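You operate a simulated robot arm through the tools that you are given. There is no shell and no other tool. Be economical: measure what you need, move in short steps, check, and stop when the job is done.

You run a simulated two-armed robot. Do the job below in one go: nothing can be reset, and whatever is moved stays where it is left.

## Task
Fold both panel flaps out and light the panel cool at brightness 2.
Fine: flaps folded well out past upright first, then the panel power key; leave the boost key alone.

The check looks at the end state, three seconds after you hand in, the way a careful person would. Anything else that was tipped, shoved, dropped, spilled or broken makes it a failure. Flat cloth is picked up by pressing the open fingertips on it (5 to 10 N) and closing them slowly along it; thin cloth reads only 2 to 8 mm in the jaws.

## Robot
Two 7-joint arms with fingered hands on one trunk, on a base that drives. Base frame: it is fixed to the floor where the robot stands at the start and does not move with it; the origin is under the middle of the robot, x ahead of it, y to its left, z up. Lengths are in m, angles in degrees, forces in N, time in s.
The left shoulder is at the start at [0.07, 0.172, 1.352], the right one opposite. Places, roughly: left panel flap [0.7, 0, 1]; panel boost key [0.6, -0.2, 1]; panel brightness dial [0.6, 0, 1]; panel colour dial [0.6, -0.1, 1]; panel power key [0.7, -0.2, 1]; right panel flap [0.8, -0.1, 1]. Payload 5 kg a hand.
The TCP of each hand is the grasp point between the finger pads, 0.043 m short of the fingertips. In the tool frame z runs along the fingers and y along their closing line. The gripper opens to 0.144 m. The gripper's body begins 0.05 m behind the TCP. The gripper is a hand of 5 fingers: y runs from the thumb to the fingers, the wrist lies at [-0.021, -0.124, -0.221] in the tool frame.
Orientation is that of the tool frame in the base frame, as [roll, pitch, yaw] about the fixed x, y, z axes, in that order (R = Rz(yaw) Ry(pitch) Rx(roll)). With the fingers straight down and the wrist toward the robot, the tool's x, y and z point along [0, 1, 0], [1, 0, 0] and [0, 0, -1] of the base frame.

## Interface
- The arms move only by the tool drive_tool. It takes "left_increments", "right_increments" or both (then of equal length, played together; a hand with none holds still); each is a list of rows, each a list of 6 numbers: the shift along the base's x, y, z in m, then the turn, a rotation vector about the base's x, y, z in degrees. In form: [[dx, dy, dz, ax, ay, az], ...]. A call has 1 to 10 rows; each row shifts and turns the commanded pose from where the row before left it. A row lasts 0.2 s, in which the tool goes at most 0.05 m and 8.6 degrees; a call with a longer step from one row to the next is refused whole. Where a pose cannot be reached the arm comes as near as it can. A force on the tool above 90 N (or 10 N above the force at the start of the call, whichever is more), or a blocked arm, ends the call early, and 0.2 s more pass. In this call time passes only in rows, and 0.2 s behind the last. The reply holds the time, the measured pose of the TCP, the force on the tool along the base axes, the opening and the grip force, in the units named above and with some noise, with the torque about the TCP (base axes, N m) and any sound that the robot's microphone picked up, and new pictures: "show" is both (left out), scene, wrist or none (wrist: the cameras of the hands that moved).
- Cameras (640 x 400 px; columns grow to the right, rows downward): "scene" is now at [0.1335, -0.0184, 1.5776]; the picture's right is [-0.21, -0.98, 0.00], its down [-0.63, 0.13, -0.76] and it looks along [0.75, -0.16, -0.65] (base axes); focal length 286 px, centre (320, 200). "left" rides on the left gripper at [-0.086, -0.109, -0.168] in its tool frame; the picture's right is [-0.80, -0.28, 0.53], its down [0.54, -0.73, 0.42] and it looks along [0.27, 0.63, 0.73] (tool axes); focal length 275 px, centre (320, 200). "right" rides on the right gripper at [0.086, -0.108, -0.168] in its tool frame; the picture's right is [-0.80, 0.28, -0.53], its down [-0.54, -0.73, 0.42] and it looks along [-0.27, 0.63, 0.73] (tool axes); focal length 275 px, centre (320, 200). There is no depth. A picture from a camera that has moved, and an enlarged one, comes with that camera's place and axes in the base frame and with its lens.
- lift_body(by): slides the trunk up (or, below 0, down) by that many m; the arms and the scene camera ride with it, the base frame stays. It gives what a move gives, with no picture.
- roll_base(legs): drives the robot by 1 to 6 legs, each [ahead, left, turn to the left] in m, m and degrees, along the robot's own axes; the way and the turn of a leg run together, so that a leg with both is an arc; at most 1.5 m and 180 degrees a leg. The arms and the cameras ride along, it lands a little off, and it stops where it bumps. It gives what a move gives, and a new picture of the scene camera.
- set_fingers(index, middle, ring, little, thumb_bend, thumb_turn, hand): sets how far each is bent, from 0 (flat) to 1 (curled in); at 0.3 the hand is open as for a grip, at 0.7 the pads meet at the TCP. One left out holds its place. A second passes; each finger stops where it meets its share of the squeeze, and holds until it gets a number again. It is the only way to open and close the hand. It gives what a move gives, with no picture; readings hold the bend of each and the force on index, middle, ring, little, thumb and palm. thumb_turn goes from beside the hand (0) to across from the fingers (1), as for a grip.
- turn_head(pan, tilt): turns the head with the scene camera to pan (to the left, within 86 degrees either way) and tilt (down, from -29 to 69), counted from straight ahead of the robot. It gives what a move gives, and a new picture of the scene camera.
- inspect(camera, box): a new picture of the part [left, top, right, bottom] of that camera's present view, enlarged. No time passes.
- hand_in(): hands the job in; it is judged then, once.

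Go step by step. Nothing tells you exact positions but the pictures and the camera data: compare them with the known pose of the tool, close in by small moves and look again before you grip or let go. The budget is 120 turns and 260 pictures, counting those below and the enlarged ones. Unless the task says otherwise, let go and move clear before handing in, and close with one line.

The tools are called after "Call:" as a command line: name --argument value ..., lists and objects as JSON in quotes. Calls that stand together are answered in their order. drive_tool: Moves the arms, as the interface text tells. Its arguments: {"type":"object","properties":{"left_increments":{"type":"array","items":{"type":"array","items":{"type":"number"}}},"right_increments":{"type":"array","items":{"type":"array","items":{"type":"number"}}},"show":{"type":"string","enum":["both","scene","wrist","none"]}},"required":[]} The other tools are called the same way: lift_body (by) slides the trunk up or down; set_fingers (index, middle, ring, little, thumb_bend, thumb_turn, hand) moves the fingers one by one; roll_base (legs) drives the base; turn_head (pan, tilt) turns the head that bears the scene camera; inspect (camera, box) takes an enlarged picture of a part of a camera's view; hand_in () hands the job in.

At the start:

```text
clock: 0.0
left_tcp_pos: [0.8189, 0.226, 1.2728]
left_ee_rot: [-179.9, 0.0, 90.0]
left_wrist_force: [-0.3, -0.1, 0.0]
left_ft_torque: [-0.01, 0.01, 0.01]
left_gripper_width: 0.1437
left_grasp_force: 0.0
left_shape: jaw
left_bend: [0.3, 0.3, 0.3, 0.3, 0.3, 0.98]
left_finger forces: [0.1, 0.0, 0.0, 0.0, 0.0, 0.0]
right_tcp_pos: [0.7148, -0.4835, 1.2397]
right_ee_rot: [180.0, 0.0, 90.0]
right_wrist_force: [0.6, 0.4, 0.3]
right_ft_torque: [-0.02, -0.01, 0.0]
right_gripper_width: 0.1436
right_grasp_force: 0.0
right_shape: jaw
right_bend: [0.3, 0.3, 0.3, 0.3, 0.3, 0.98]
right_finger forces: [0.0, 0.0, 0.1, 0.0, 0.0, 0.0]
trunk travel left (down, up): [-0.45, 0.49]
robot x, y, heading: [-0.001, -0.0042, -0.1]
head pan, tilt: [-12.1, 40.2]
```

scene: 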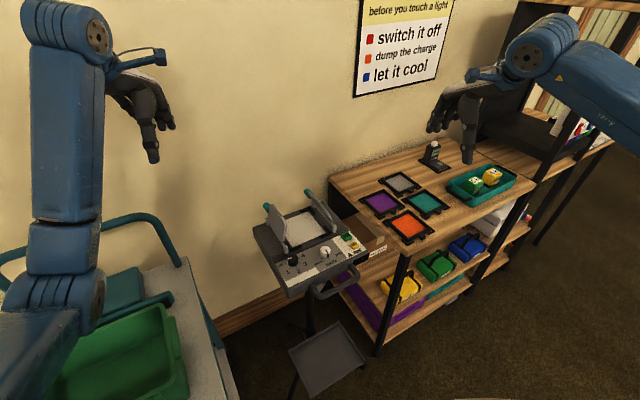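
right: 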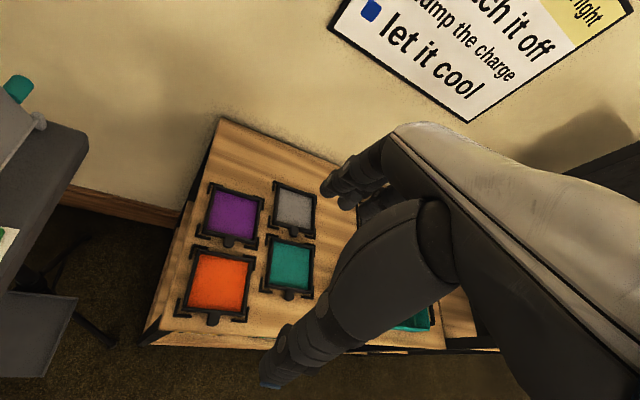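
left: 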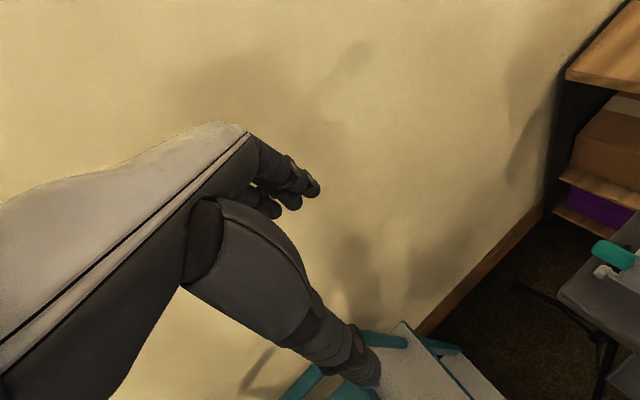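

The panel sits near the centre of the scene view, with its two flaps standing roughly upright; I'll zoom in on it first.

Call:
inspect --camera "scene" --box '[240, 180, 390, 300]'

Call:
inspect --camera "scene" --box '[265, 215, 345, 275]'

Call:
inspect --camera "scene" --box '[310, 220, 390, 280]'

```text
3.33 times, centred on (315, 240) of scene
camera zoom: at [0.1335, -0.0184, 1.5776], right [-0.21, -0.98, 0.0], down [-0.63, 0.13, -0.76], along [0.75, -0.16, -0.65], focal length 952 px, centre (337, 67)
```

zoom: 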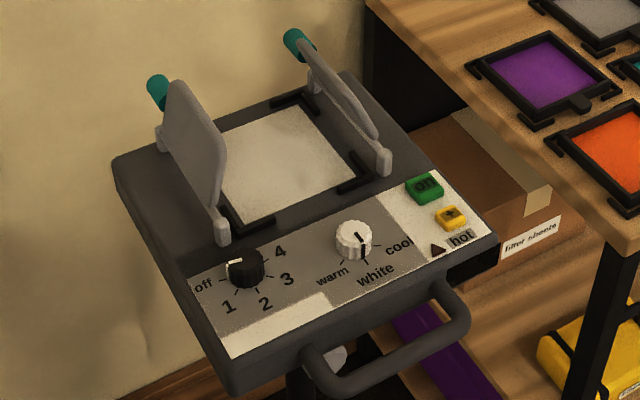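

```text
6.67 times, centred on (305, 245) of scene
camera zoom: at [0.1335, -0.0184, 1.5776], right [-0.21, -0.98, 0.0], down [-0.63, 0.13, -0.76], along [0.75, -0.16, -0.65], focal length 1903 px, centre (420, -100)
```

zoom: 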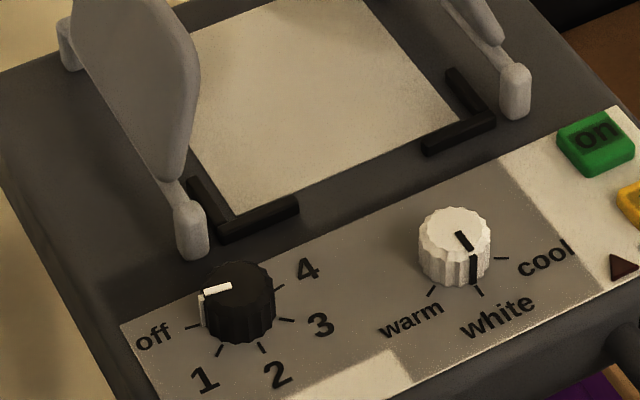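

```text
6.67 times, centred on (350, 250) of scene
camera zoom: at [0.1335, -0.0184, 1.5776], right [-0.21, -0.98, 0.0], down [-0.63, 0.13, -0.76], along [0.75, -0.16, -0.65], focal length 1903 px, centre (120, -133)
```

zoom: 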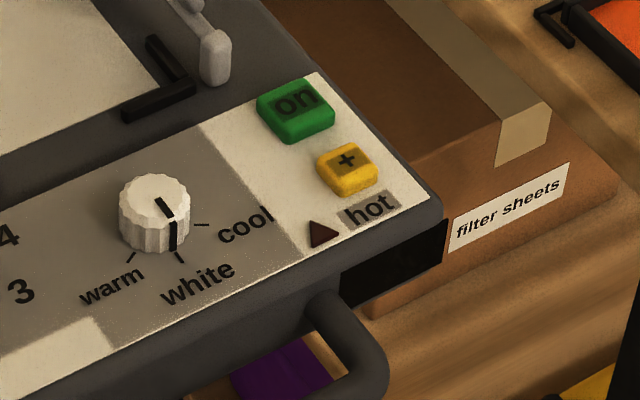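

I triangulated both teal knobs at about z 1.03, but the panel surface height is still uncertain. I'll bring the right hand over for a second view from its wrist camera.

Call:
drive_tool --right_increments '[[-0.011, 0.042, 0.005, 0, 0, 0], [-0.011, 0.042, 0.005, 0, 0, 0], [-0.011, 0.042, 0.005, 0, 0, 0], [-0.011, 0.042, 0.005, 0, 0, 0], [-0.011, 0.042, 0.005, 0, 0, 0], [-0.011, 0.042, 0.005, 0, 0, 0]]' --show "both"

```text
clock: 1.4
left_tcp_pos: [0.8191, 0.2283, 1.2717]
left_ee_rot: [-179.9, 0.1, 90.0]
left_wrist_force: [-0.4, 0.2, -0.7]
left_ft_torque: [-0.06, -0.02, -0.06]
left_gripper_width: 0.1432
left_grasp_force: 0.0
left_shape: jaw
left_bend: [0.3, 0.3, 0.3, 0.3, 0.3, 0.98]
left_finger forces: [0.1, 0.1, 0.1, 0.0, 0.1, 0.1]
right_tcp_pos: [0.648, -0.2299, 1.2698]
right_ee_rot: [-180.0, 0.2, 89.9]
right_wrist_force: [0.0, 0.6, -0.3]
right_ft_torque: [-0.02, 0.0, 0.0]
right_gripper_width: 0.1436
right_grasp_force: 0.0
right_shape: jaw
right_bend: [0.3, 0.3, 0.3, 0.3, 0.3, 0.97]
right_finger forces: [0.0, 0.1, 0.1, 0.0, 0.0, 0.1]
trunk travel left (down, up): [-0.45, 0.49]
robot x, y, heading: [-0.0027, -0.0006, 0.0]
head pan, tilt: [-12.1, 40.2]
camera scene: at [0.134, -0.016, 1.5776], right [-0.21, -0.98, 0.0], down [-0.63, 0.13, -0.76], along [0.75, -0.16, -0.65], focal length 286 px, centre (320, 200)
camera right: at [0.5419, -0.1421, 1.4396], right [0.28, -0.8, 0.54], down [-0.73, -0.54, -0.42], along [0.63, -0.27, -0.73], focal length 275 px, centre (320, 200)
```

scene: 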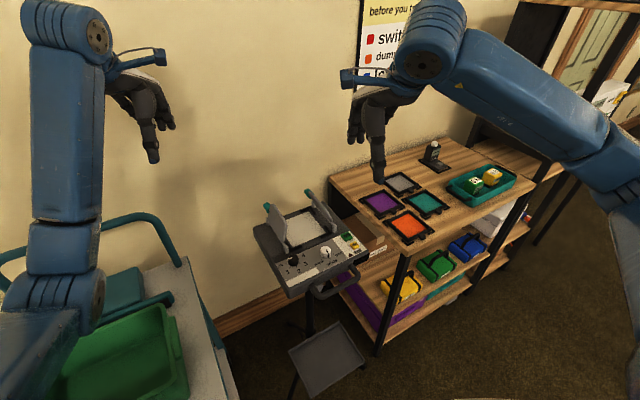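
right: 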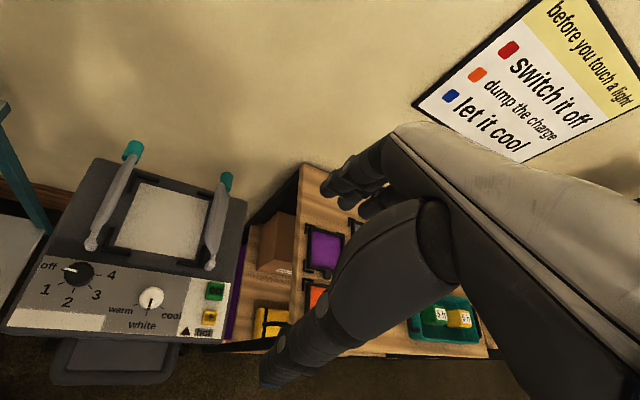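

Call:
inspect --camera "right" --box '[0, 130, 270, 340]'

Call:
inspect --camera "scene" --box '[240, 180, 390, 300]'

```text
1.90 times, centred on (135, 235) of right
camera zoom: at [0.5419, -0.1421, 1.4396], right [0.28, -0.8, 0.54], down [-0.73, -0.54, -0.42], along [0.63, -0.27, -0.73], focal length 524 px, centre (672, 133)
```

zoom: 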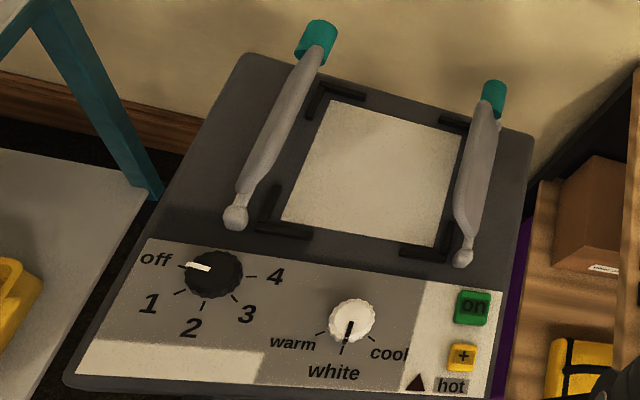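

```text
3.33 times, centred on (315, 240) of scene
camera zoom: at [0.134, -0.016, 1.5776], right [-0.21, -0.98, 0.0], down [-0.63, 0.13, -0.76], along [0.75, -0.16, -0.65], focal length 952 px, centre (337, 67)
```

zoom: 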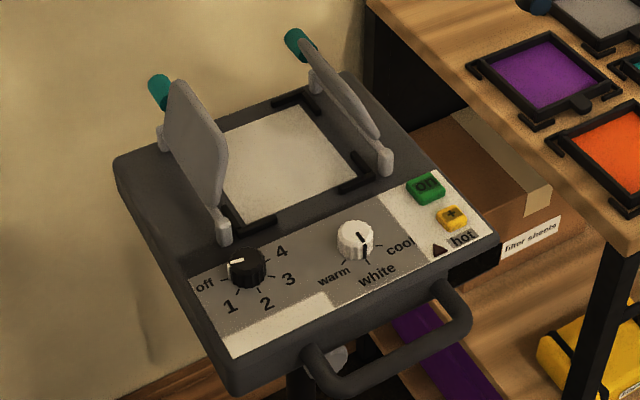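

From two views I get: power key about (0.665, -0.208, 0.968), brightness dial (0.610, -0.044, 0.98) and colour dial (0.621, -0.133, 0.977). The flap knobs are at (0.775, 0.006, 1.025) and (0.816, -0.125, 1.024), and the panel is yawed about 17°. Next I make a pointing finger with the right hand.

Call:
set_fingers --hand "right" --index 0.2 --middle 1 --ring 1 --little 1 --thumb_bend 0.6 --thumb_turn 0

Call:
inspect --camera "right" --box '[0, 0, 640, 400]'

Call:
inspect --camera "scene" --box '[320, 60, 480, 200]'

```text
clock: 2.4
left_tcp_pos: [0.8192, 0.2259, 1.2715]
left_ee_rot: [-179.9, -0.1, 90.0]
left_wrist_force: [0.0, 0.4, 0.2]
left_ft_torque: [-0.01, 0.01, 0.0]
left_gripper_width: 0.1437
left_grasp_force: 0.0
left_shape: jaw
left_bend: [0.3, 0.3, 0.3, 0.3, 0.3, 0.98]
left_finger forces: [0.2, 0.0, 0.0, 0.0, 0.0, 0.0]
right_tcp_pos: [0.6483, -0.2316, 1.2705]
right_ee_rot: [-179.9, 0.0, 89.9]
right_wrist_force: [-0.2, 0.4, 0.1]
right_ft_torque: [0.01, 0.02, 0.01]
right_gripper_width: 0.1662
right_grasp_force: 0.1
right_shape: fingers
right_bend: [0.2, 1.0, 1.0, 1.0, 0.6, 0.0]
right_finger forces: [0.0, 0.1, 0.1, 0.0, 0.1, 0.0]
trunk travel left (down, up): [-0.45, 0.49]
robot x, y, heading: [0.0012, 0.0006, -0.0]
head pan, tilt: [-12.1, 40.2]
```

```text
1.00 times, centred on (320, 200) of right
camera zoom: at [0.5417, -0.1442, 1.4396], right [0.28, -0.8, 0.53], down [-0.73, -0.54, -0.42], along [0.63, -0.27, -0.73], focal length 275 px, centre (320, 200)
```

zoom: 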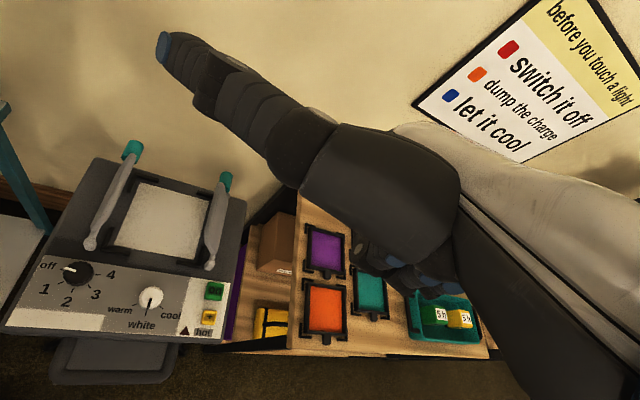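

```text
2.86 times, centred on (400, 130) of scene
camera zoom: at [0.1336, -0.0183, 1.5776], right [-0.21, -0.98, 0.0], down [-0.63, 0.13, -0.76], along [0.75, -0.16, -0.65], focal length 816 px, centre (91, 400)
```

zoom: 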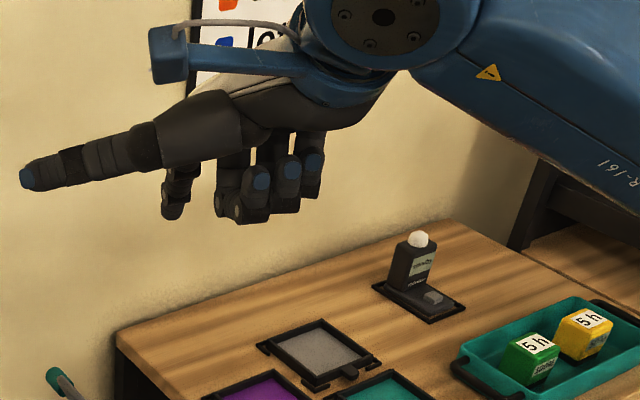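

With turn 0 the thumb sticks out to the left, well above the fingertips. I'll bend the index until it points down and look again.

Call:
set_fingers --hand "right" --index 0.5 --thumb_bend 0.2

Call:
inspect --camera "right" --box '[0, 0, 640, 400]'

Call:
inspect --camera "scene" --box '[320, 60, 480, 200]'

```text
clock: 3.4
left_tcp_pos: [0.8185, 0.2267, 1.2718]
left_ee_rot: [-180.0, 0.1, 90.0]
left_wrist_force: [-0.6, -0.5, 0.1]
left_ft_torque: [0.0, -0.02, -0.01]
left_gripper_width: 0.1435
left_grasp_force: 0.0
left_shape: jaw
left_bend: [0.3, 0.3, 0.3, 0.3, 0.3, 0.98]
left_finger forces: [0.0, 0.1, 0.1, 0.0, 0.0, 0.0]
right_tcp_pos: [0.6467, -0.2306, 1.272]
right_ee_rot: [-179.9, -0.1, 90.0]
right_wrist_force: [-0.5, -1.0, -0.3]
right_ft_torque: [-0.01, 0.02, 0.03]
right_gripper_width: 0.2012
right_grasp_force: 0.0
right_shape: fingers
right_bend: [0.5, 1.0, 1.0, 1.0, 0.2, 0.0]
right_finger forces: [0.0, 0.0, 0.0, 0.0, 0.0, 0.1]
trunk travel left (down, up): [-0.45, 0.49]
robot x, y, heading: [-0.0018, -0.0022, 0.1]
head pan, tilt: [-12.1, 40.2]
```

```text
1.00 times, centred on (320, 200) of right
camera zoom: at [0.5416, -0.1443, 1.4396], right [0.28, -0.8, 0.53], down [-0.73, -0.54, -0.42], along [0.63, -0.27, -0.73], focal length 275 px, centre (320, 200)
```

zoom: 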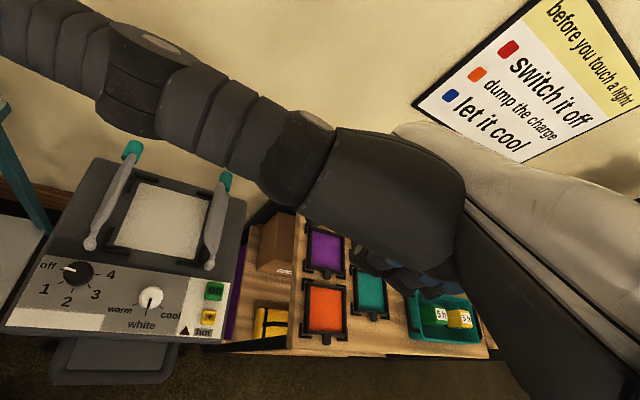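

```text
2.86 times, centred on (400, 130) of scene
camera zoom: at [0.1334, -0.0184, 1.5776], right [-0.21, -0.98, 0.0], down [-0.63, 0.13, -0.76], along [0.75, -0.16, -0.65], focal length 816 px, centre (91, 400)
```

zoom: 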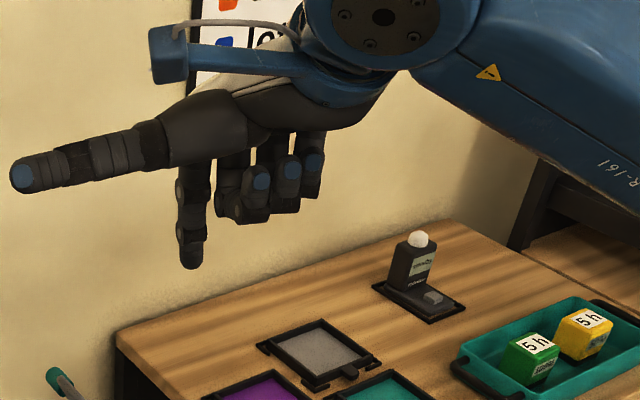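

The index now points down, with its tip about (+0.035, +0.013, -0.038) from the TCP. I'll take it above the gap between the flaps.

Call:
drive_tool --right_increments '[[0.014, 0.026, -0.01, 0, 0, 0], [0.014, 0.026, -0.03, 0, 0, 0], [0.014, 0.026, -0.03, 0, 0, 0], [0.014, 0.025, -0.03, 0, 0, 0]]' --show "both"

Call:
inspect --camera "scene" --box '[220, 130, 400, 270]'

```text
clock: 4.4
left_tcp_pos: [0.8204, 0.2279, 1.2719]
left_ee_rot: [-179.8, 0.1, 89.9]
left_wrist_force: [0.1, 0.0, -0.1]
left_ft_torque: [-0.05, 0.05, -0.01]
left_gripper_width: 0.1437
left_grasp_force: 0.0
left_shape: jaw
left_bend: [0.3, 0.3, 0.3, 0.3, 0.3, 0.98]
left_finger forces: [0.0, 0.0, 0.0, 0.0, 0.1, 0.0]
right_tcp_pos: [0.7054, -0.1265, 1.1686]
right_ee_rot: [-179.9, 0.0, 89.9]
right_wrist_force: [0.0, 0.2, -0.4]
right_ft_torque: [-0.07, 0.05, 0.01]
right_gripper_width: 0.2011
right_grasp_force: 0.0
right_shape: fingers
right_bend: [0.5, 1.0, 1.0, 1.0, 0.2, 0.0]
right_finger forces: [0.1, 0.1, 0.0, 0.0, 0.0, 0.0]
trunk travel left (down, up): [-0.45, 0.49]
robot x, y, heading: [-0.0005, 0.0039, 0.1]
head pan, tilt: [-12.1, 40.2]
camera scene: at [0.1353, -0.0166, 1.5775], right [-0.21, -0.98, 0.0], down [-0.63, 0.13, -0.76], along [0.75, -0.16, -0.65], focal length 286 px, centre (320, 200)
camera right: at [0.599, -0.0392, 1.3382], right [0.28, -0.8, 0.53], down [-0.73, -0.54, -0.42], along [0.63, -0.27, -0.73], focal length 275 px, centre (320, 200)
```

scene: 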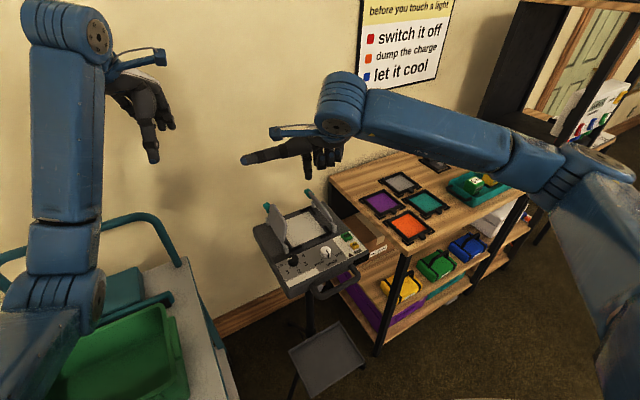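
right: 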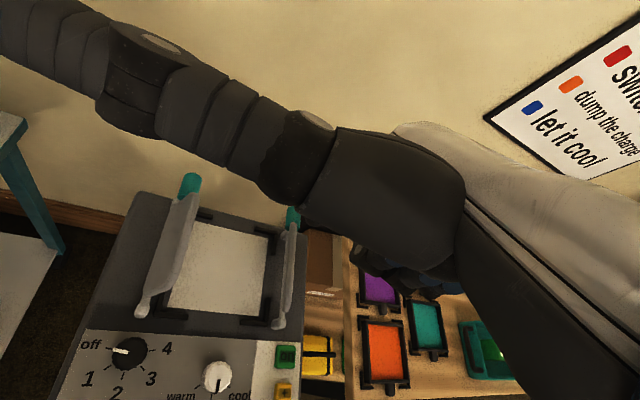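

```text
2.86 times, centred on (310, 200) of scene
camera zoom: at [0.1353, -0.0166, 1.5775], right [-0.21, -0.98, 0.0], down [-0.63, 0.13, -0.76], along [0.75, -0.16, -0.65], focal length 816 px, centre (349, 200)
```

zoom: 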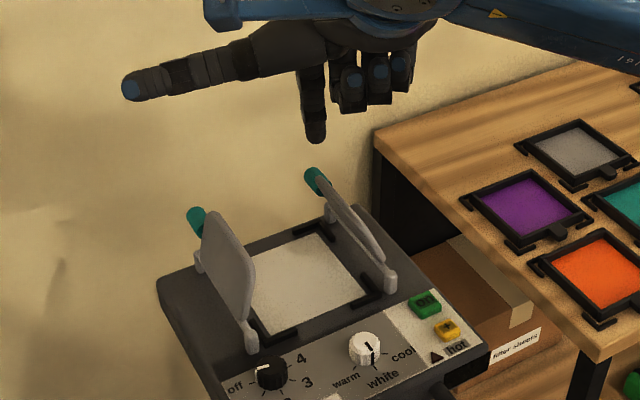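

The tip is above the gap as predicted. Now I lower it between the flaps.

Call:
drive_tool --right_increments '[[0, 0, -0.035, 0, 0, 0], [0, 0, -0.035, 0, 0, 0], [0, 0, -0.03, 0, 0, 0]]' --show "wrist"

Call:
inspect --camera "scene" --box '[240, 150, 390, 270]'

```text
clock: 5.2
left_tcp_pos: [0.8144, 0.2333, 1.2743]
left_ee_rot: [179.9, 0.2, 90.2]
left_wrist_force: [0.0, 0.0, 0.0]
left_ft_torque: [-0.07, 0.0, 0.01]
left_gripper_width: 0.1437
left_grasp_force: 0.0
left_shape: jaw
left_bend: [0.3, 0.3, 0.3, 0.3, 0.3, 0.98]
left_finger forces: [0.1, 0.0, 0.0, 0.0, 0.1, 0.1]
right_tcp_pos: [0.7002, -0.1225, 1.0707]
right_ee_rot: [-179.9, 0.2, 90.3]
right_wrist_force: [-11.2, 20.7, 12.3]
right_ft_torque: [1.26, -0.01, 1.22]
right_gripper_width: 0.1815
right_grasp_force: 13.4
right_shape: fingers
right_bend: [0.51, 1.0, 1.0, 1.0, 0.2, 0.0]
right_finger forces: [26.1, 0.0, 0.1, 0.0, 0.0, 0.1]
trunk travel left (down, up): [-0.45, 0.49]
robot x, y, heading: [-0.0016, 0.002, -0.1]
head pan, tilt: [-12.1, 40.2]
camera right: at [0.5929, -0.0343, 1.2397], right [0.29, -0.79, 0.54], down [-0.72, -0.55, -0.42], along [0.63, -0.27, -0.73], focal length 275 px, centre (320, 200)
```

right: 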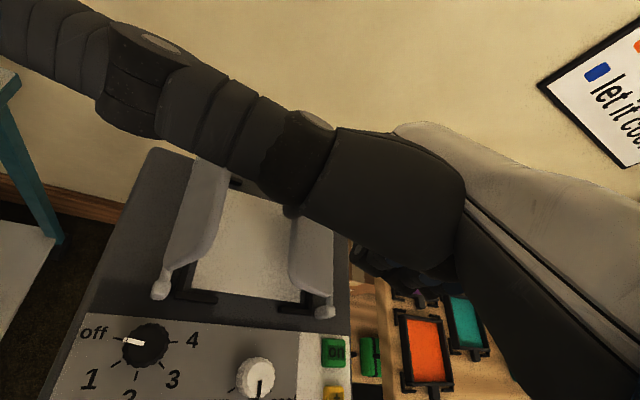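

```text
3.33 times, centred on (315, 210) of scene
camera zoom: at [0.1294, -0.0121, 1.578], right [-0.21, -0.98, 0.0], down [-0.63, 0.13, -0.77], along [0.75, -0.16, -0.64], focal length 952 px, centre (337, 167)
```

zoom: 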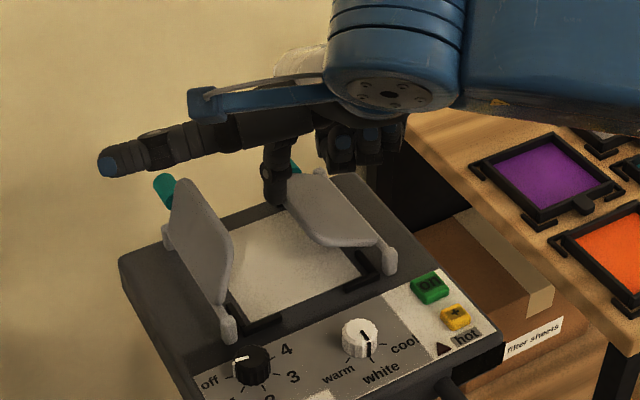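

The fingertip came down on the right flap and pushed it inward, reading about 26 N. I'll back straight up and look.

Call:
drive_tool --right_increments '[[0, 0, 0.03, 0, 0, 0], [0, 0.01, 0.04, 0, 0, 0], [0, 0, 0.04, 0, 0, 0]]' --show "wrist"

Call:
inspect --camera "scene" --box '[240, 150, 390, 270]'

```text
clock: 6.0
left_tcp_pos: [0.8193, 0.2269, 1.2718]
left_ee_rot: [-179.9, 0.0, 90.0]
left_wrist_force: [0.6, -0.2, 0.0]
left_ft_torque: [0.01, -0.01, 0.01]
left_gripper_width: 0.1439
left_grasp_force: 0.0
left_shape: jaw
left_bend: [0.3, 0.3, 0.3, 0.3, 0.3, 0.98]
left_finger forces: [0.1, 0.0, 0.1, 0.1, 0.0, 0.0]
right_tcp_pos: [0.7022, -0.12, 1.1813]
right_ee_rot: [-179.8, 0.0, 89.9]
right_wrist_force: [0.1, 0.7, 0.1]
right_ft_torque: [-0.03, -0.03, -0.01]
right_gripper_width: 0.2011
right_grasp_force: 0.0
right_shape: fingers
right_bend: [0.5, 1.0, 1.0, 1.0, 0.2, 0.0]
right_finger forces: [0.0, 0.1, 0.0, 0.0, 0.0, 0.1]
trunk travel left (down, up): [-0.45, 0.49]
robot x, y, heading: [0.0008, -0.0015, -0.1]
head pan, tilt: [-12.1, 40.2]
camera right: at [0.5959, -0.0313, 1.3497], right [0.28, -0.8, 0.53], down [-0.73, -0.54, -0.42], along [0.63, -0.27, -0.73], focal length 275 px, centre (320, 200)
```

right: 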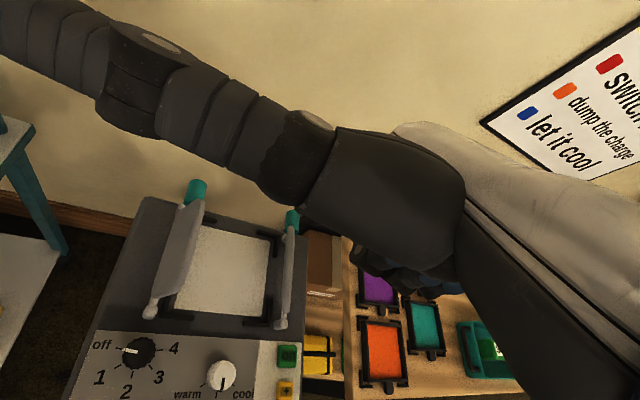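

```text
3.33 times, centred on (315, 210) of scene
camera zoom: at [0.1326, -0.0178, 1.5775], right [-0.21, -0.98, 0.0], down [-0.63, 0.13, -0.76], along [0.75, -0.16, -0.65], focal length 952 px, centre (337, 167)
```

zoom: 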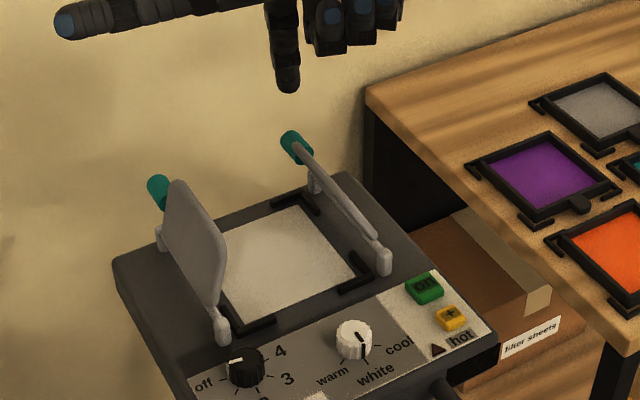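

The flaps are sprung and lean inward, so the gap between their free edges is narrower than I thought. I'll re-centre the finger further left and go down only to a tip height of about 1.025.

Call:
drive_tool --right_increments '[[-0.002, 0.029, 0, 0, 0, 0], [0, 0, -0.035, 0, 0, 0], [0, 0, -0.035, 0, 0, 0], [0, 0, -0.028, 0, 0, 0]]' --show "wrist"

Call:
inspect --camera "scene" --box '[240, 150, 390, 270]'

```text
clock: 7.0
left_tcp_pos: [0.8194, 0.2283, 1.2716]
left_ee_rot: [-179.9, 0.0, 90.0]
left_wrist_force: [0.4, -0.1, 0.2]
left_ft_torque: [-0.01, 0.0, 0.01]
left_gripper_width: 0.1439
left_grasp_force: 0.1
left_shape: jaw
left_bend: [0.3, 0.3, 0.3, 0.3, 0.3, 0.98]
left_finger forces: [0.0, 0.0, 0.1, 0.0, 0.0, 0.0]
right_tcp_pos: [0.7028, -0.0882, 1.0816]
right_ee_rot: [-180.0, 0.1, 90.0]
right_wrist_force: [-0.3, -0.4, -0.2]
right_ft_torque: [-0.02, 0.04, 0.0]
right_gripper_width: 0.2009
right_grasp_force: 0.1
right_shape: fingers
right_bend: [0.5, 1.0, 1.0, 1.0, 0.2, 0.0]
right_finger forces: [0.0, 0.1, 0.0, 0.0, 0.0, 0.0]
trunk travel left (down, up): [-0.45, 0.49]
robot x, y, heading: [0.0033, -0.0049, -0.1]
head pan, tilt: [-12.1, 40.2]
camera right: at [0.5957, -0.001, 1.2511], right [0.28, -0.8, 0.53], down [-0.73, -0.54, -0.42], along [0.63, -0.27, -0.73], focal length 275 px, centre (320, 200)
```

right: 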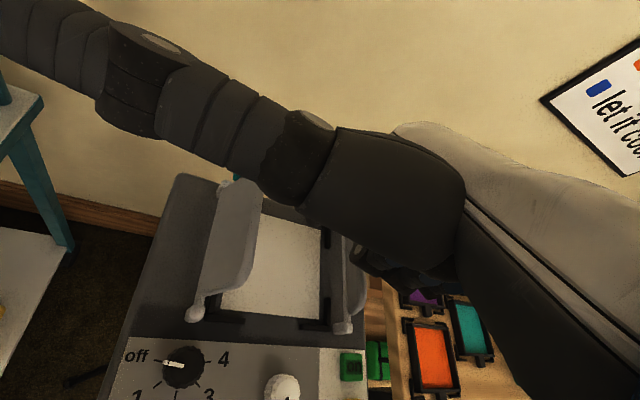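

```text
3.33 times, centred on (315, 210) of scene
camera zoom: at [0.1343, -0.0173, 1.5776], right [-0.21, -0.98, 0.0], down [-0.63, 0.13, -0.76], along [0.75, -0.16, -0.65], focal length 952 px, centre (337, 167)
```

zoom: 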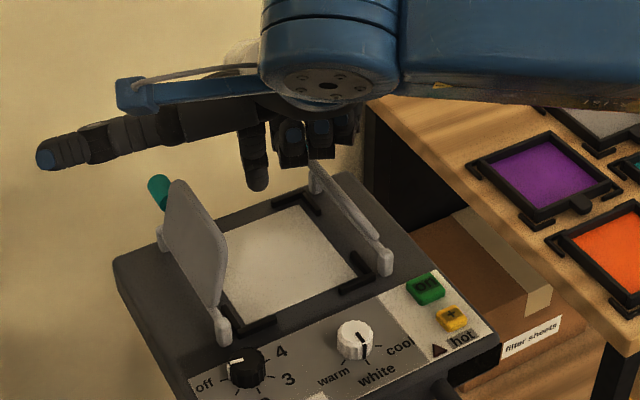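

The finger is free in the gap. I'll lower it a bit more, then sweep right along the panel's lateral axis to push the right flap out.

Call:
drive_tool --right_increments '[[0, 0, -0.022, 0, 0, 0], [0.006, -0.019, 0, 0, 0, 0], [0.006, -0.019, 0, 0, 0, 0], [0.004, -0.014, 0, 0, 0, 0]]' --show "wrist"

Call:
inspect --camera "scene" --box '[240, 150, 390, 270]'

```text
clock: 8.0
left_tcp_pos: [0.8192, 0.2257, 1.273]
left_ee_rot: [-179.9, 0.1, 90.0]
left_wrist_force: [-0.4, 0.2, 0.0]
left_ft_torque: [0.0, 0.0, 0.0]
left_gripper_width: 0.1436
left_grasp_force: 0.0
left_shape: jaw
left_bend: [0.3, 0.3, 0.3, 0.3, 0.3, 0.98]
left_finger forces: [0.0, 0.1, 0.0, 0.0, 0.0, 0.0]
right_tcp_pos: [0.718, -0.1415, 1.061]
right_ee_rot: [-180.0, 0.0, 90.0]
right_wrist_force: [-0.4, -0.1, 1.5]
right_ft_torque: [-0.01, -0.05, 0.0]
right_gripper_width: 0.2008
right_grasp_force: 0.6
right_shape: fingers
right_bend: [0.5, 1.0, 1.0, 1.0, 0.2, 0.0]
right_finger forces: [0.3, 1.0, 0.0, 0.1, 0.1, 0.0]
trunk travel left (down, up): [-0.45, 0.49]
robot x, y, heading: [0.0018, -0.0001, -0.2]
head pan, tilt: [-12.1, 40.2]
camera right: at [0.6109, -0.055, 1.2297], right [0.28, -0.8, 0.53], down [-0.73, -0.54, -0.42], along [0.63, -0.27, -0.73], focal length 275 px, centre (320, 200)
```

right: 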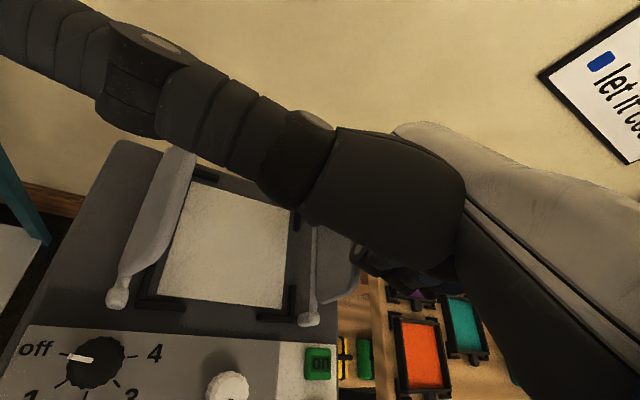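

```text
3.33 times, centred on (315, 210) of scene
camera zoom: at [0.1336, -0.0187, 1.5776], right [-0.21, -0.98, 0.0], down [-0.63, 0.13, -0.76], along [0.75, -0.16, -0.65], focal length 952 px, centre (337, 167)
```

zoom: 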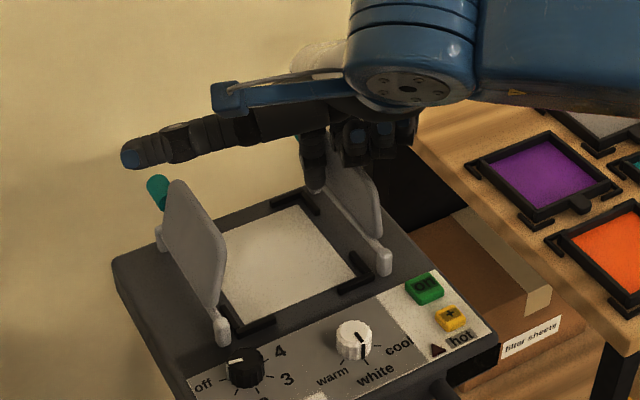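

The right flap is rotating outward under a light force. I'll continue right while sinking slightly.

Call:
drive_tool --right_increments '[[0.005, -0.018, -0.004, 0, 0, 0], [0.005, -0.018, -0.008, 0, 0, 0], [0.004, -0.014, -0.01, 0, 0, 0]]' --show "wrist"

Call:
inspect --camera "scene" --box '[240, 150, 390, 270]'

```text
clock: 8.8
left_tcp_pos: [0.8179, 0.2265, 1.2738]
left_ee_rot: [-180.0, 0.0, 90.0]
left_wrist_force: [-0.9, 0.2, 0.7]
left_ft_torque: [-0.03, -0.03, 0.0]
left_gripper_width: 0.1437
left_grasp_force: 0.1
left_shape: jaw
left_bend: [0.3, 0.3, 0.3, 0.3, 0.3, 0.98]
left_finger forces: [0.1, 0.1, 0.0, 0.0, 0.0, 0.1]
right_tcp_pos: [0.7297, -0.1892, 1.0413]
right_ee_rot: [179.9, -0.1, 90.0]
right_wrist_force: [-0.1, 1.1, 6.1]
right_ft_torque: [0.12, -0.34, 0.08]
right_gripper_width: 0.2009
right_grasp_force: 2.5
right_shape: fingers
right_bend: [0.5, 1.0, 1.0, 1.0, 0.2, 0.0]
right_finger forces: [5.9, 0.0, 0.1, 0.0, 0.1, 0.1]
trunk travel left (down, up): [-0.45, 0.49]
robot x, y, heading: [-0.0004, -0.0033, -0.1]
head pan, tilt: [-12.1, 40.2]
camera right: at [0.6229, -0.1031, 1.2101], right [0.28, -0.8, 0.53], down [-0.72, -0.54, -0.43], along [0.63, -0.27, -0.73], focal length 275 px, centre (320, 200)
```

right: 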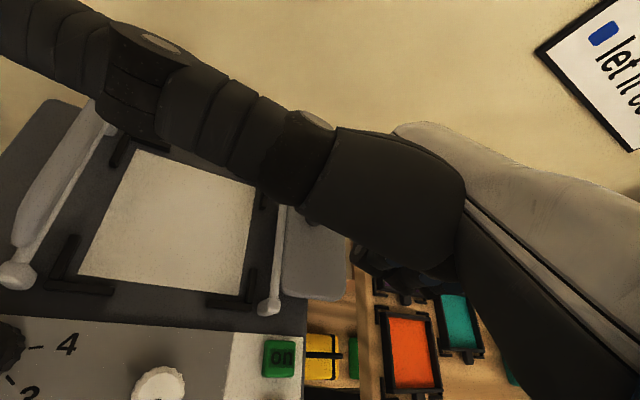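

```text
3.33 times, centred on (315, 210) of scene
camera zoom: at [0.1317, -0.0178, 1.578], right [-0.21, -0.98, 0.0], down [-0.63, 0.13, -0.76], along [0.75, -0.16, -0.64], focal length 952 px, centre (337, 167)
```

zoom: 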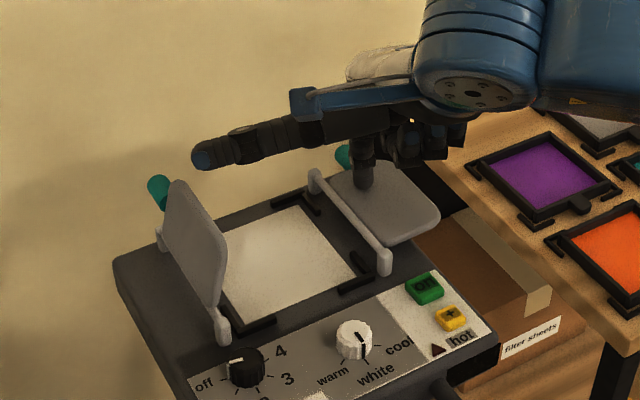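

The right flap is now folded nearly flat outward. I'll lift off and see whether it stays.

Call:
drive_tool --right_increments '[[0, 0, 0.03, 0, 0, 0], [0, 0, 0.04, 0, 0, 0], [0, 0, 0.03, 0, 0, 0]]' --show "wrist"

Call:
inspect --camera "scene" --box '[240, 150, 390, 270]'

```text
clock: 9.6
left_tcp_pos: [0.819, 0.2269, 1.273]
left_ee_rot: [-179.9, 0.1, 89.9]
left_wrist_force: [0.3, 0.0, -0.4]
left_ft_torque: [-0.03, -0.01, -0.01]
left_gripper_width: 0.1436
left_grasp_force: 0.0
left_shape: jaw
left_bend: [0.3, 0.3, 0.3, 0.3, 0.3, 0.98]
left_finger forces: [0.0, 0.0, 0.0, 0.0, 0.0, 0.0]
right_tcp_pos: [0.7322, -0.1921, 1.1386]
right_ee_rot: [-180.0, 0.1, 90.1]
right_wrist_force: [0.1, 0.0, -0.6]
right_ft_torque: [-0.03, -0.02, -0.01]
right_gripper_width: 0.2011
right_grasp_force: 0.1
right_shape: fingers
right_bend: [0.5, 1.0, 1.0, 1.0, 0.2, 0.0]
right_finger forces: [0.1, 0.1, 0.0, 0.0, 0.0, 0.0]
trunk travel left (down, up): [-0.45, 0.49]
robot x, y, heading: [-0.0005, 0.0014, 0.0]
head pan, tilt: [-12.1, 40.2]
camera right: at [0.6253, -0.1046, 1.3073], right [0.28, -0.8, 0.53], down [-0.73, -0.54, -0.42], along [0.63, -0.27, -0.73], focal length 275 px, centre (320, 200)
```

right: 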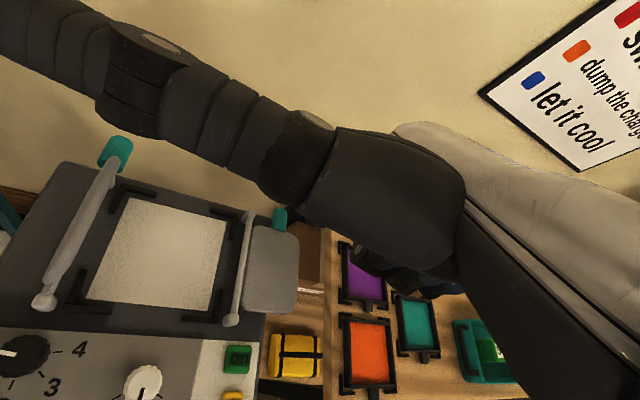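

```text
3.33 times, centred on (315, 210) of scene
camera zoom: at [0.1335, -0.018, 1.5775], right [-0.21, -0.98, 0.0], down [-0.63, 0.13, -0.76], along [0.75, -0.16, -0.65], focal length 952 px, centre (337, 167)
```

zoom: 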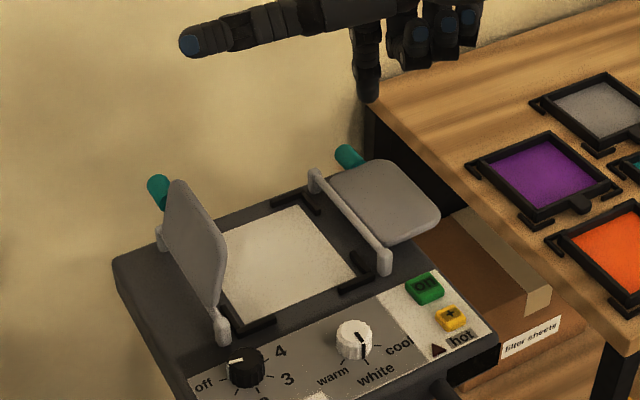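

The right flap stays out. Now the left flap: I return to the middle of the gap and descend.

Call:
drive_tool --right_increments '[[-0.016, 0.044, 0, 0, 0, 0], [-0.016, 0.045, 0, 0, 0, 0], [0, 0, -0.04, 0, 0, 0], [0, 0, -0.045, 0, 0, 0]]' --show "none"

Call:
inspect --camera "scene" --box '[240, 150, 390, 270]'

```text
clock: 10.6
left_tcp_pos: [0.8199, 0.2263, 1.2729]
left_ee_rot: [-180.0, 0.0, 89.9]
left_wrist_force: [-0.6, 0.8, -0.4]
left_ft_torque: [0.01, 0.0, 0.0]
left_gripper_width: 0.1434
left_grasp_force: 0.0
left_shape: jaw
left_bend: [0.3, 0.3, 0.3, 0.3, 0.3, 0.98]
left_finger forces: [0.1, 0.0, 0.0, 0.0, 0.1, 0.0]
right_tcp_pos: [0.7005, -0.1027, 1.0543]
right_ee_rot: [180.0, 0.0, 89.8]
right_wrist_force: [0.4, -0.1, 0.8]
right_ft_torque: [-0.03, 0.06, 0.04]
right_gripper_width: 0.2011
right_grasp_force: 0.1
right_shape: fingers
right_bend: [0.5, 1.0, 1.0, 1.0, 0.2, 0.0]
right_finger forces: [0.0, 0.0, 0.1, 0.1, 0.0, 0.0]
trunk travel left (down, up): [-0.45, 0.49]
robot x, y, heading: [-0.0007, -0.0026, -0.0]
head pan, tilt: [-12.1, 40.2]
```

```text
3.33 times, centred on (315, 210) of scene
camera zoom: at [0.1344, -0.0185, 1.5776], right [-0.21, -0.98, 0.0], down [-0.63, 0.13, -0.76], along [0.75, -0.16, -0.65], focal length 952 px, centre (337, 167)
```

zoom: 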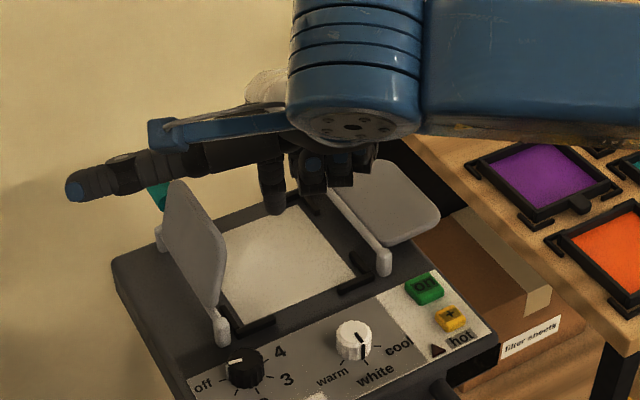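

Call:
drive_tool --right_increments '[[-0.007, 0.024, 0, 0, 0, 0], [-0.007, 0.024, 0, 0, 0, 0], [-0.007, 0.024, 0, 0, 0, 0]]' --show "wrist"

Call:
inspect --camera "scene" --box '[240, 150, 390, 270]'

```text
clock: 11.4
left_tcp_pos: [0.8192, 0.2278, 1.2719]
left_ee_rot: [-179.9, 0.1, 90.0]
left_wrist_force: [-0.4, 1.2, 0.2]
left_ft_torque: [0.01, 0.01, 0.01]
left_gripper_width: 0.1437
left_grasp_force: 0.1
left_shape: jaw
left_bend: [0.3, 0.3, 0.3, 0.3, 0.3, 0.98]
left_finger forces: [0.0, 0.0, 0.1, 0.1, 0.1, 0.1]
right_tcp_pos: [0.6791, -0.0306, 1.0547]
right_ee_rot: [180.0, 0.0, 89.9]
right_wrist_force: [-0.2, 0.0, -0.1]
right_ft_torque: [-0.01, 0.01, -0.04]
right_gripper_width: 0.2011
right_grasp_force: 0.0
right_shape: fingers
right_bend: [0.5, 1.0, 1.0, 1.0, 0.2, 0.0]
right_finger forces: [0.0, 0.0, 0.1, 0.1, 0.0, 0.0]
trunk travel left (down, up): [-0.45, 0.49]
robot x, y, heading: [-0.0002, -0.0032, -0.0]
head pan, tilt: [-12.1, 40.2]
camera right: at [0.572, 0.0571, 1.2226], right [0.28, -0.8, 0.53], down [-0.73, -0.54, -0.42], along [0.63, -0.27, -0.73], focal length 275 px, centre (320, 200)
```

right: 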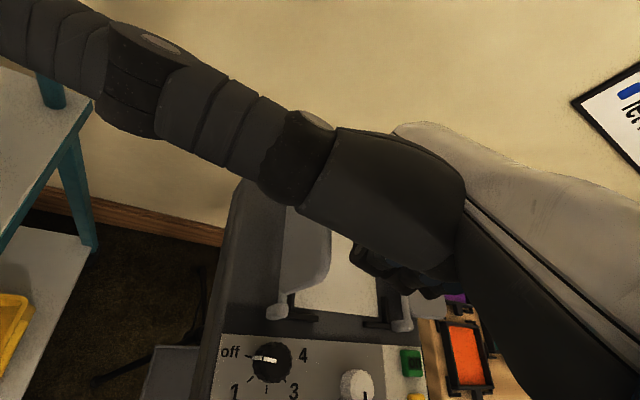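

```text
3.33 times, centred on (315, 210) of scene
camera zoom: at [0.1333, -0.0169, 1.5776], right [-0.21, -0.98, 0.0], down [-0.63, 0.13, -0.76], along [0.75, -0.16, -0.65], focal length 952 px, centre (337, 167)
```

zoom: 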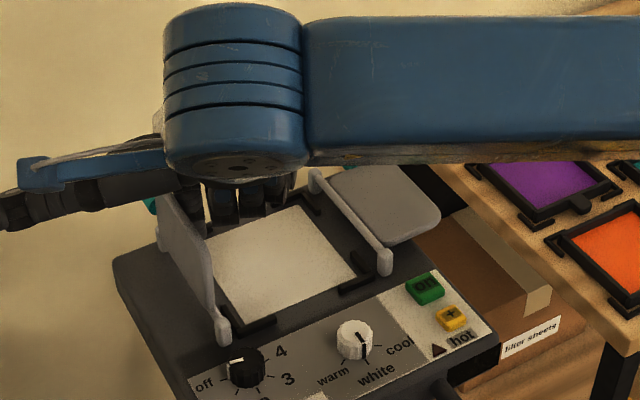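

Call:
drive_tool --right_increments '[[-0.006, 0.019, 0, 0, 0, 0], [-0.006, 0.019, 0, 0, 0, 0], [-0.006, 0.019, -0.006, 0, 0, 0], [-0.006, 0.019, -0.01, 0, 0, 0]]' --show "wrist"

Call:
inspect --camera "scene" --box '[210, 150, 360, 270]'

```text
clock: 12.4
left_tcp_pos: [0.8168, 0.2256, 1.2749]
left_ee_rot: [-180.0, 0.0, 90.0]
left_wrist_force: [-0.2, 0.2, 0.5]
left_ft_torque: [-0.01, -0.02, -0.01]
left_gripper_width: 0.1436
left_grasp_force: 0.1
left_shape: jaw
left_bend: [0.3, 0.3, 0.3, 0.3, 0.3, 0.98]
left_finger forces: [0.0, 0.1, 0.0, 0.0, 0.0, 0.0]
right_tcp_pos: [0.6532, 0.0447, 1.0425]
right_ee_rot: [179.8, -0.1, 89.8]
right_wrist_force: [0.2, -5.6, 16.8]
right_ft_torque: [0.01, -0.96, -0.29]
right_gripper_width: 0.2035
right_grasp_force: 8.0
right_shape: fingers
right_bend: [0.48, 1.0, 1.0, 1.0, 0.2, 0.0]
right_finger forces: [16.9, 0.0, 0.0, 0.0, 0.1, 0.0]
trunk travel left (down, up): [-0.45, 0.49]
robot x, y, heading: [0.0011, 0.0024, -0.0]
head pan, tilt: [-12.1, 40.2]
camera right: at [0.5464, 0.1319, 1.2097], right [0.28, -0.8, 0.53], down [-0.72, -0.54, -0.43], along [0.63, -0.27, -0.73], focal length 275 px, centre (320, 200)
```

right: 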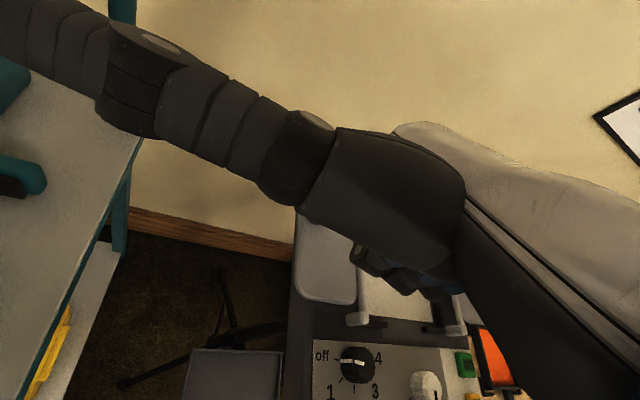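

```text
3.33 times, centred on (285, 210) of scene
camera zoom: at [0.1311, -0.0182, 1.5783], right [-0.21, -0.98, 0.0], down [-0.63, 0.14, -0.76], along [0.75, -0.16, -0.64], focal length 952 px, centre (437, 167)
```

zoom: 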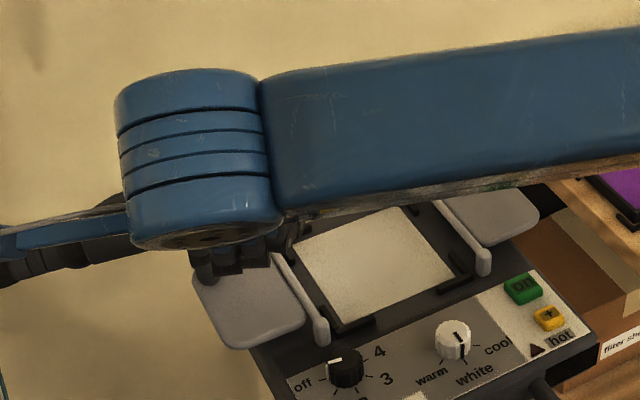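

The left flap is out and flat too. I'll lift off and move above the power key.

Call:
drive_tool --right_increments '[[0, 0, 0.04, 0, 0, 0], [0, 0, 0.045, 0, 0, 0], [-0.003, -0.044, 0, 0, 0, 0], [-0.003, -0.044, 0, 0, 0, 0], [-0.003, -0.044, 0, 0, 0, 0], [-0.004, -0.044, 0, 0, 0, 0], [-0.004, -0.044, 0, 0, 0, 0], [-0.003, -0.045, 0, 0, 0, 0], [0, 0, -0.03, 0, 0, 0], [0, 0, -0.03, 0, 0, 0]]' --show "wrist"

Call:
inspect --camera "scene" --box '[240, 180, 390, 300]'

```text
clock: 14.6
left_tcp_pos: [0.8198, 0.2268, 1.2728]
left_ee_rot: [-179.9, 0.0, 90.0]
left_wrist_force: [0.4, 0.1, -0.2]
left_ft_torque: [0.0, 0.01, 0.0]
left_gripper_width: 0.1437
left_grasp_force: 0.0
left_shape: jaw
left_bend: [0.3, 0.3, 0.3, 0.3, 0.3, 0.98]
left_finger forces: [0.0, 0.0, 0.1, 0.0, 0.0, 0.0]
right_tcp_pos: [0.6354, -0.2206, 1.0631]
right_ee_rot: [-180.0, 0.0, 90.0]
right_wrist_force: [-0.3, -0.5, 0.2]
right_ft_torque: [-0.01, 0.0, 0.0]
right_gripper_width: 0.2012
right_grasp_force: 0.0
right_shape: fingers
right_bend: [0.5, 1.0, 1.0, 1.0, 0.2, 0.0]
right_finger forces: [0.0, 0.0, 0.0, 0.0, 0.0, 0.0]
trunk travel left (down, up): [-0.45, 0.49]
robot x, y, heading: [0.0033, -0.0006, 0.0]
head pan, tilt: [-12.1, 40.2]
camera right: at [0.5295, -0.1331, 1.2316], right [0.28, -0.8, 0.53], down [-0.73, -0.54, -0.42], along [0.63, -0.27, -0.73], focal length 275 px, centre (320, 200)
```

right: 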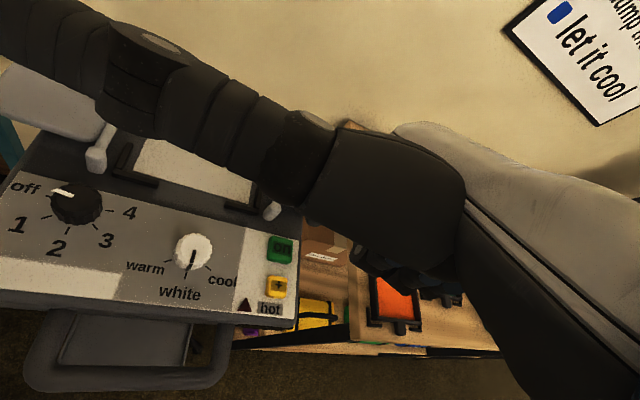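

```text
3.33 times, centred on (315, 240) of scene
camera zoom: at [0.1342, -0.0188, 1.5776], right [-0.21, -0.98, 0.0], down [-0.63, 0.14, -0.76], along [0.75, -0.16, -0.65], focal length 952 px, centre (337, 67)
```

zoom: 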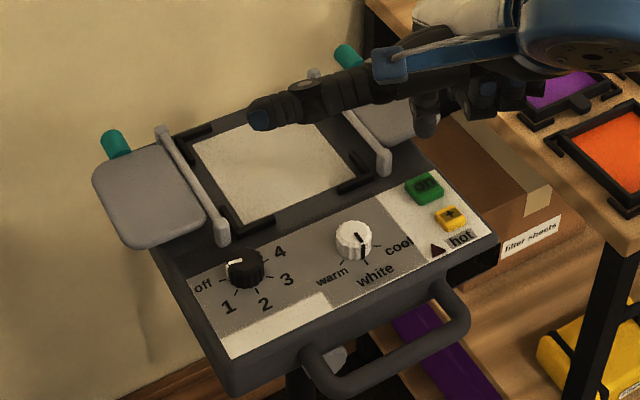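

Both flaps stay folded out. The fingertip is over the green key, so I'm going down.

Call:
drive_tool --right_increments '[[-0.003, 0, -0.025, 0, 0, 0], [0, 0, -0.015, 0, 0, 0]]' --show "none"

Call:
inspect --camera "scene" --box '[300, 190, 400, 270]'

```text
clock: 15.2
left_tcp_pos: [0.8187, 0.2266, 1.2724]
left_ee_rot: [180.0, 0.0, 90.1]
left_wrist_force: [0.5, 0.5, 0.2]
left_ft_torque: [0.06, 0.0, -0.01]
left_gripper_width: 0.1436
left_grasp_force: 0.0
left_shape: jaw
left_bend: [0.3, 0.3, 0.3, 0.3, 0.3, 0.98]
left_finger forces: [0.0, 0.0, 0.0, 0.0, 0.0, 0.1]
right_tcp_pos: [0.6321, -0.2198, 1.0229]
right_ee_rot: [180.0, 0.1, 90.0]
right_wrist_force: [0.3, 0.4, 1.3]
right_ft_torque: [0.02, -0.07, 0.03]
right_gripper_width: 0.2011
right_grasp_force: 0.8
right_shape: fingers
right_bend: [0.5, 1.0, 1.0, 1.0, 0.2, 0.0]
right_finger forces: [1.3, 0.0, 0.0, 0.0, 0.0, 0.0]
trunk travel left (down, up): [-0.45, 0.49]
robot x, y, heading: [0.0008, -0.0008, 0.2]
head pan, tilt: [-12.1, 40.2]
heard: click
```

```text
5.00 times, centred on (350, 230) of scene
camera zoom: at [0.1336, -0.0186, 1.5777], right [-0.21, -0.98, 0.0], down [-0.63, 0.14, -0.76], along [0.75, -0.16, -0.65], focal length 1427 px, centre (170, 50)
```

zoom: 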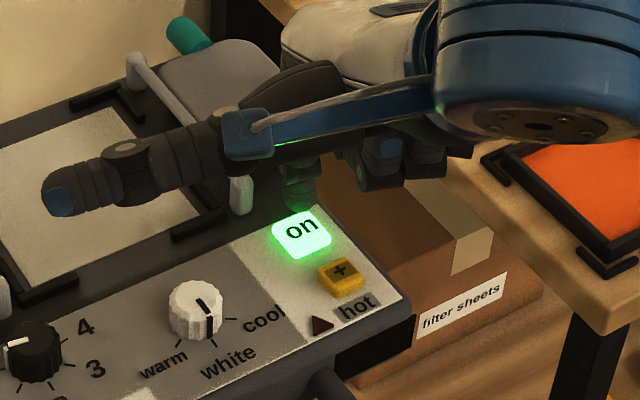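

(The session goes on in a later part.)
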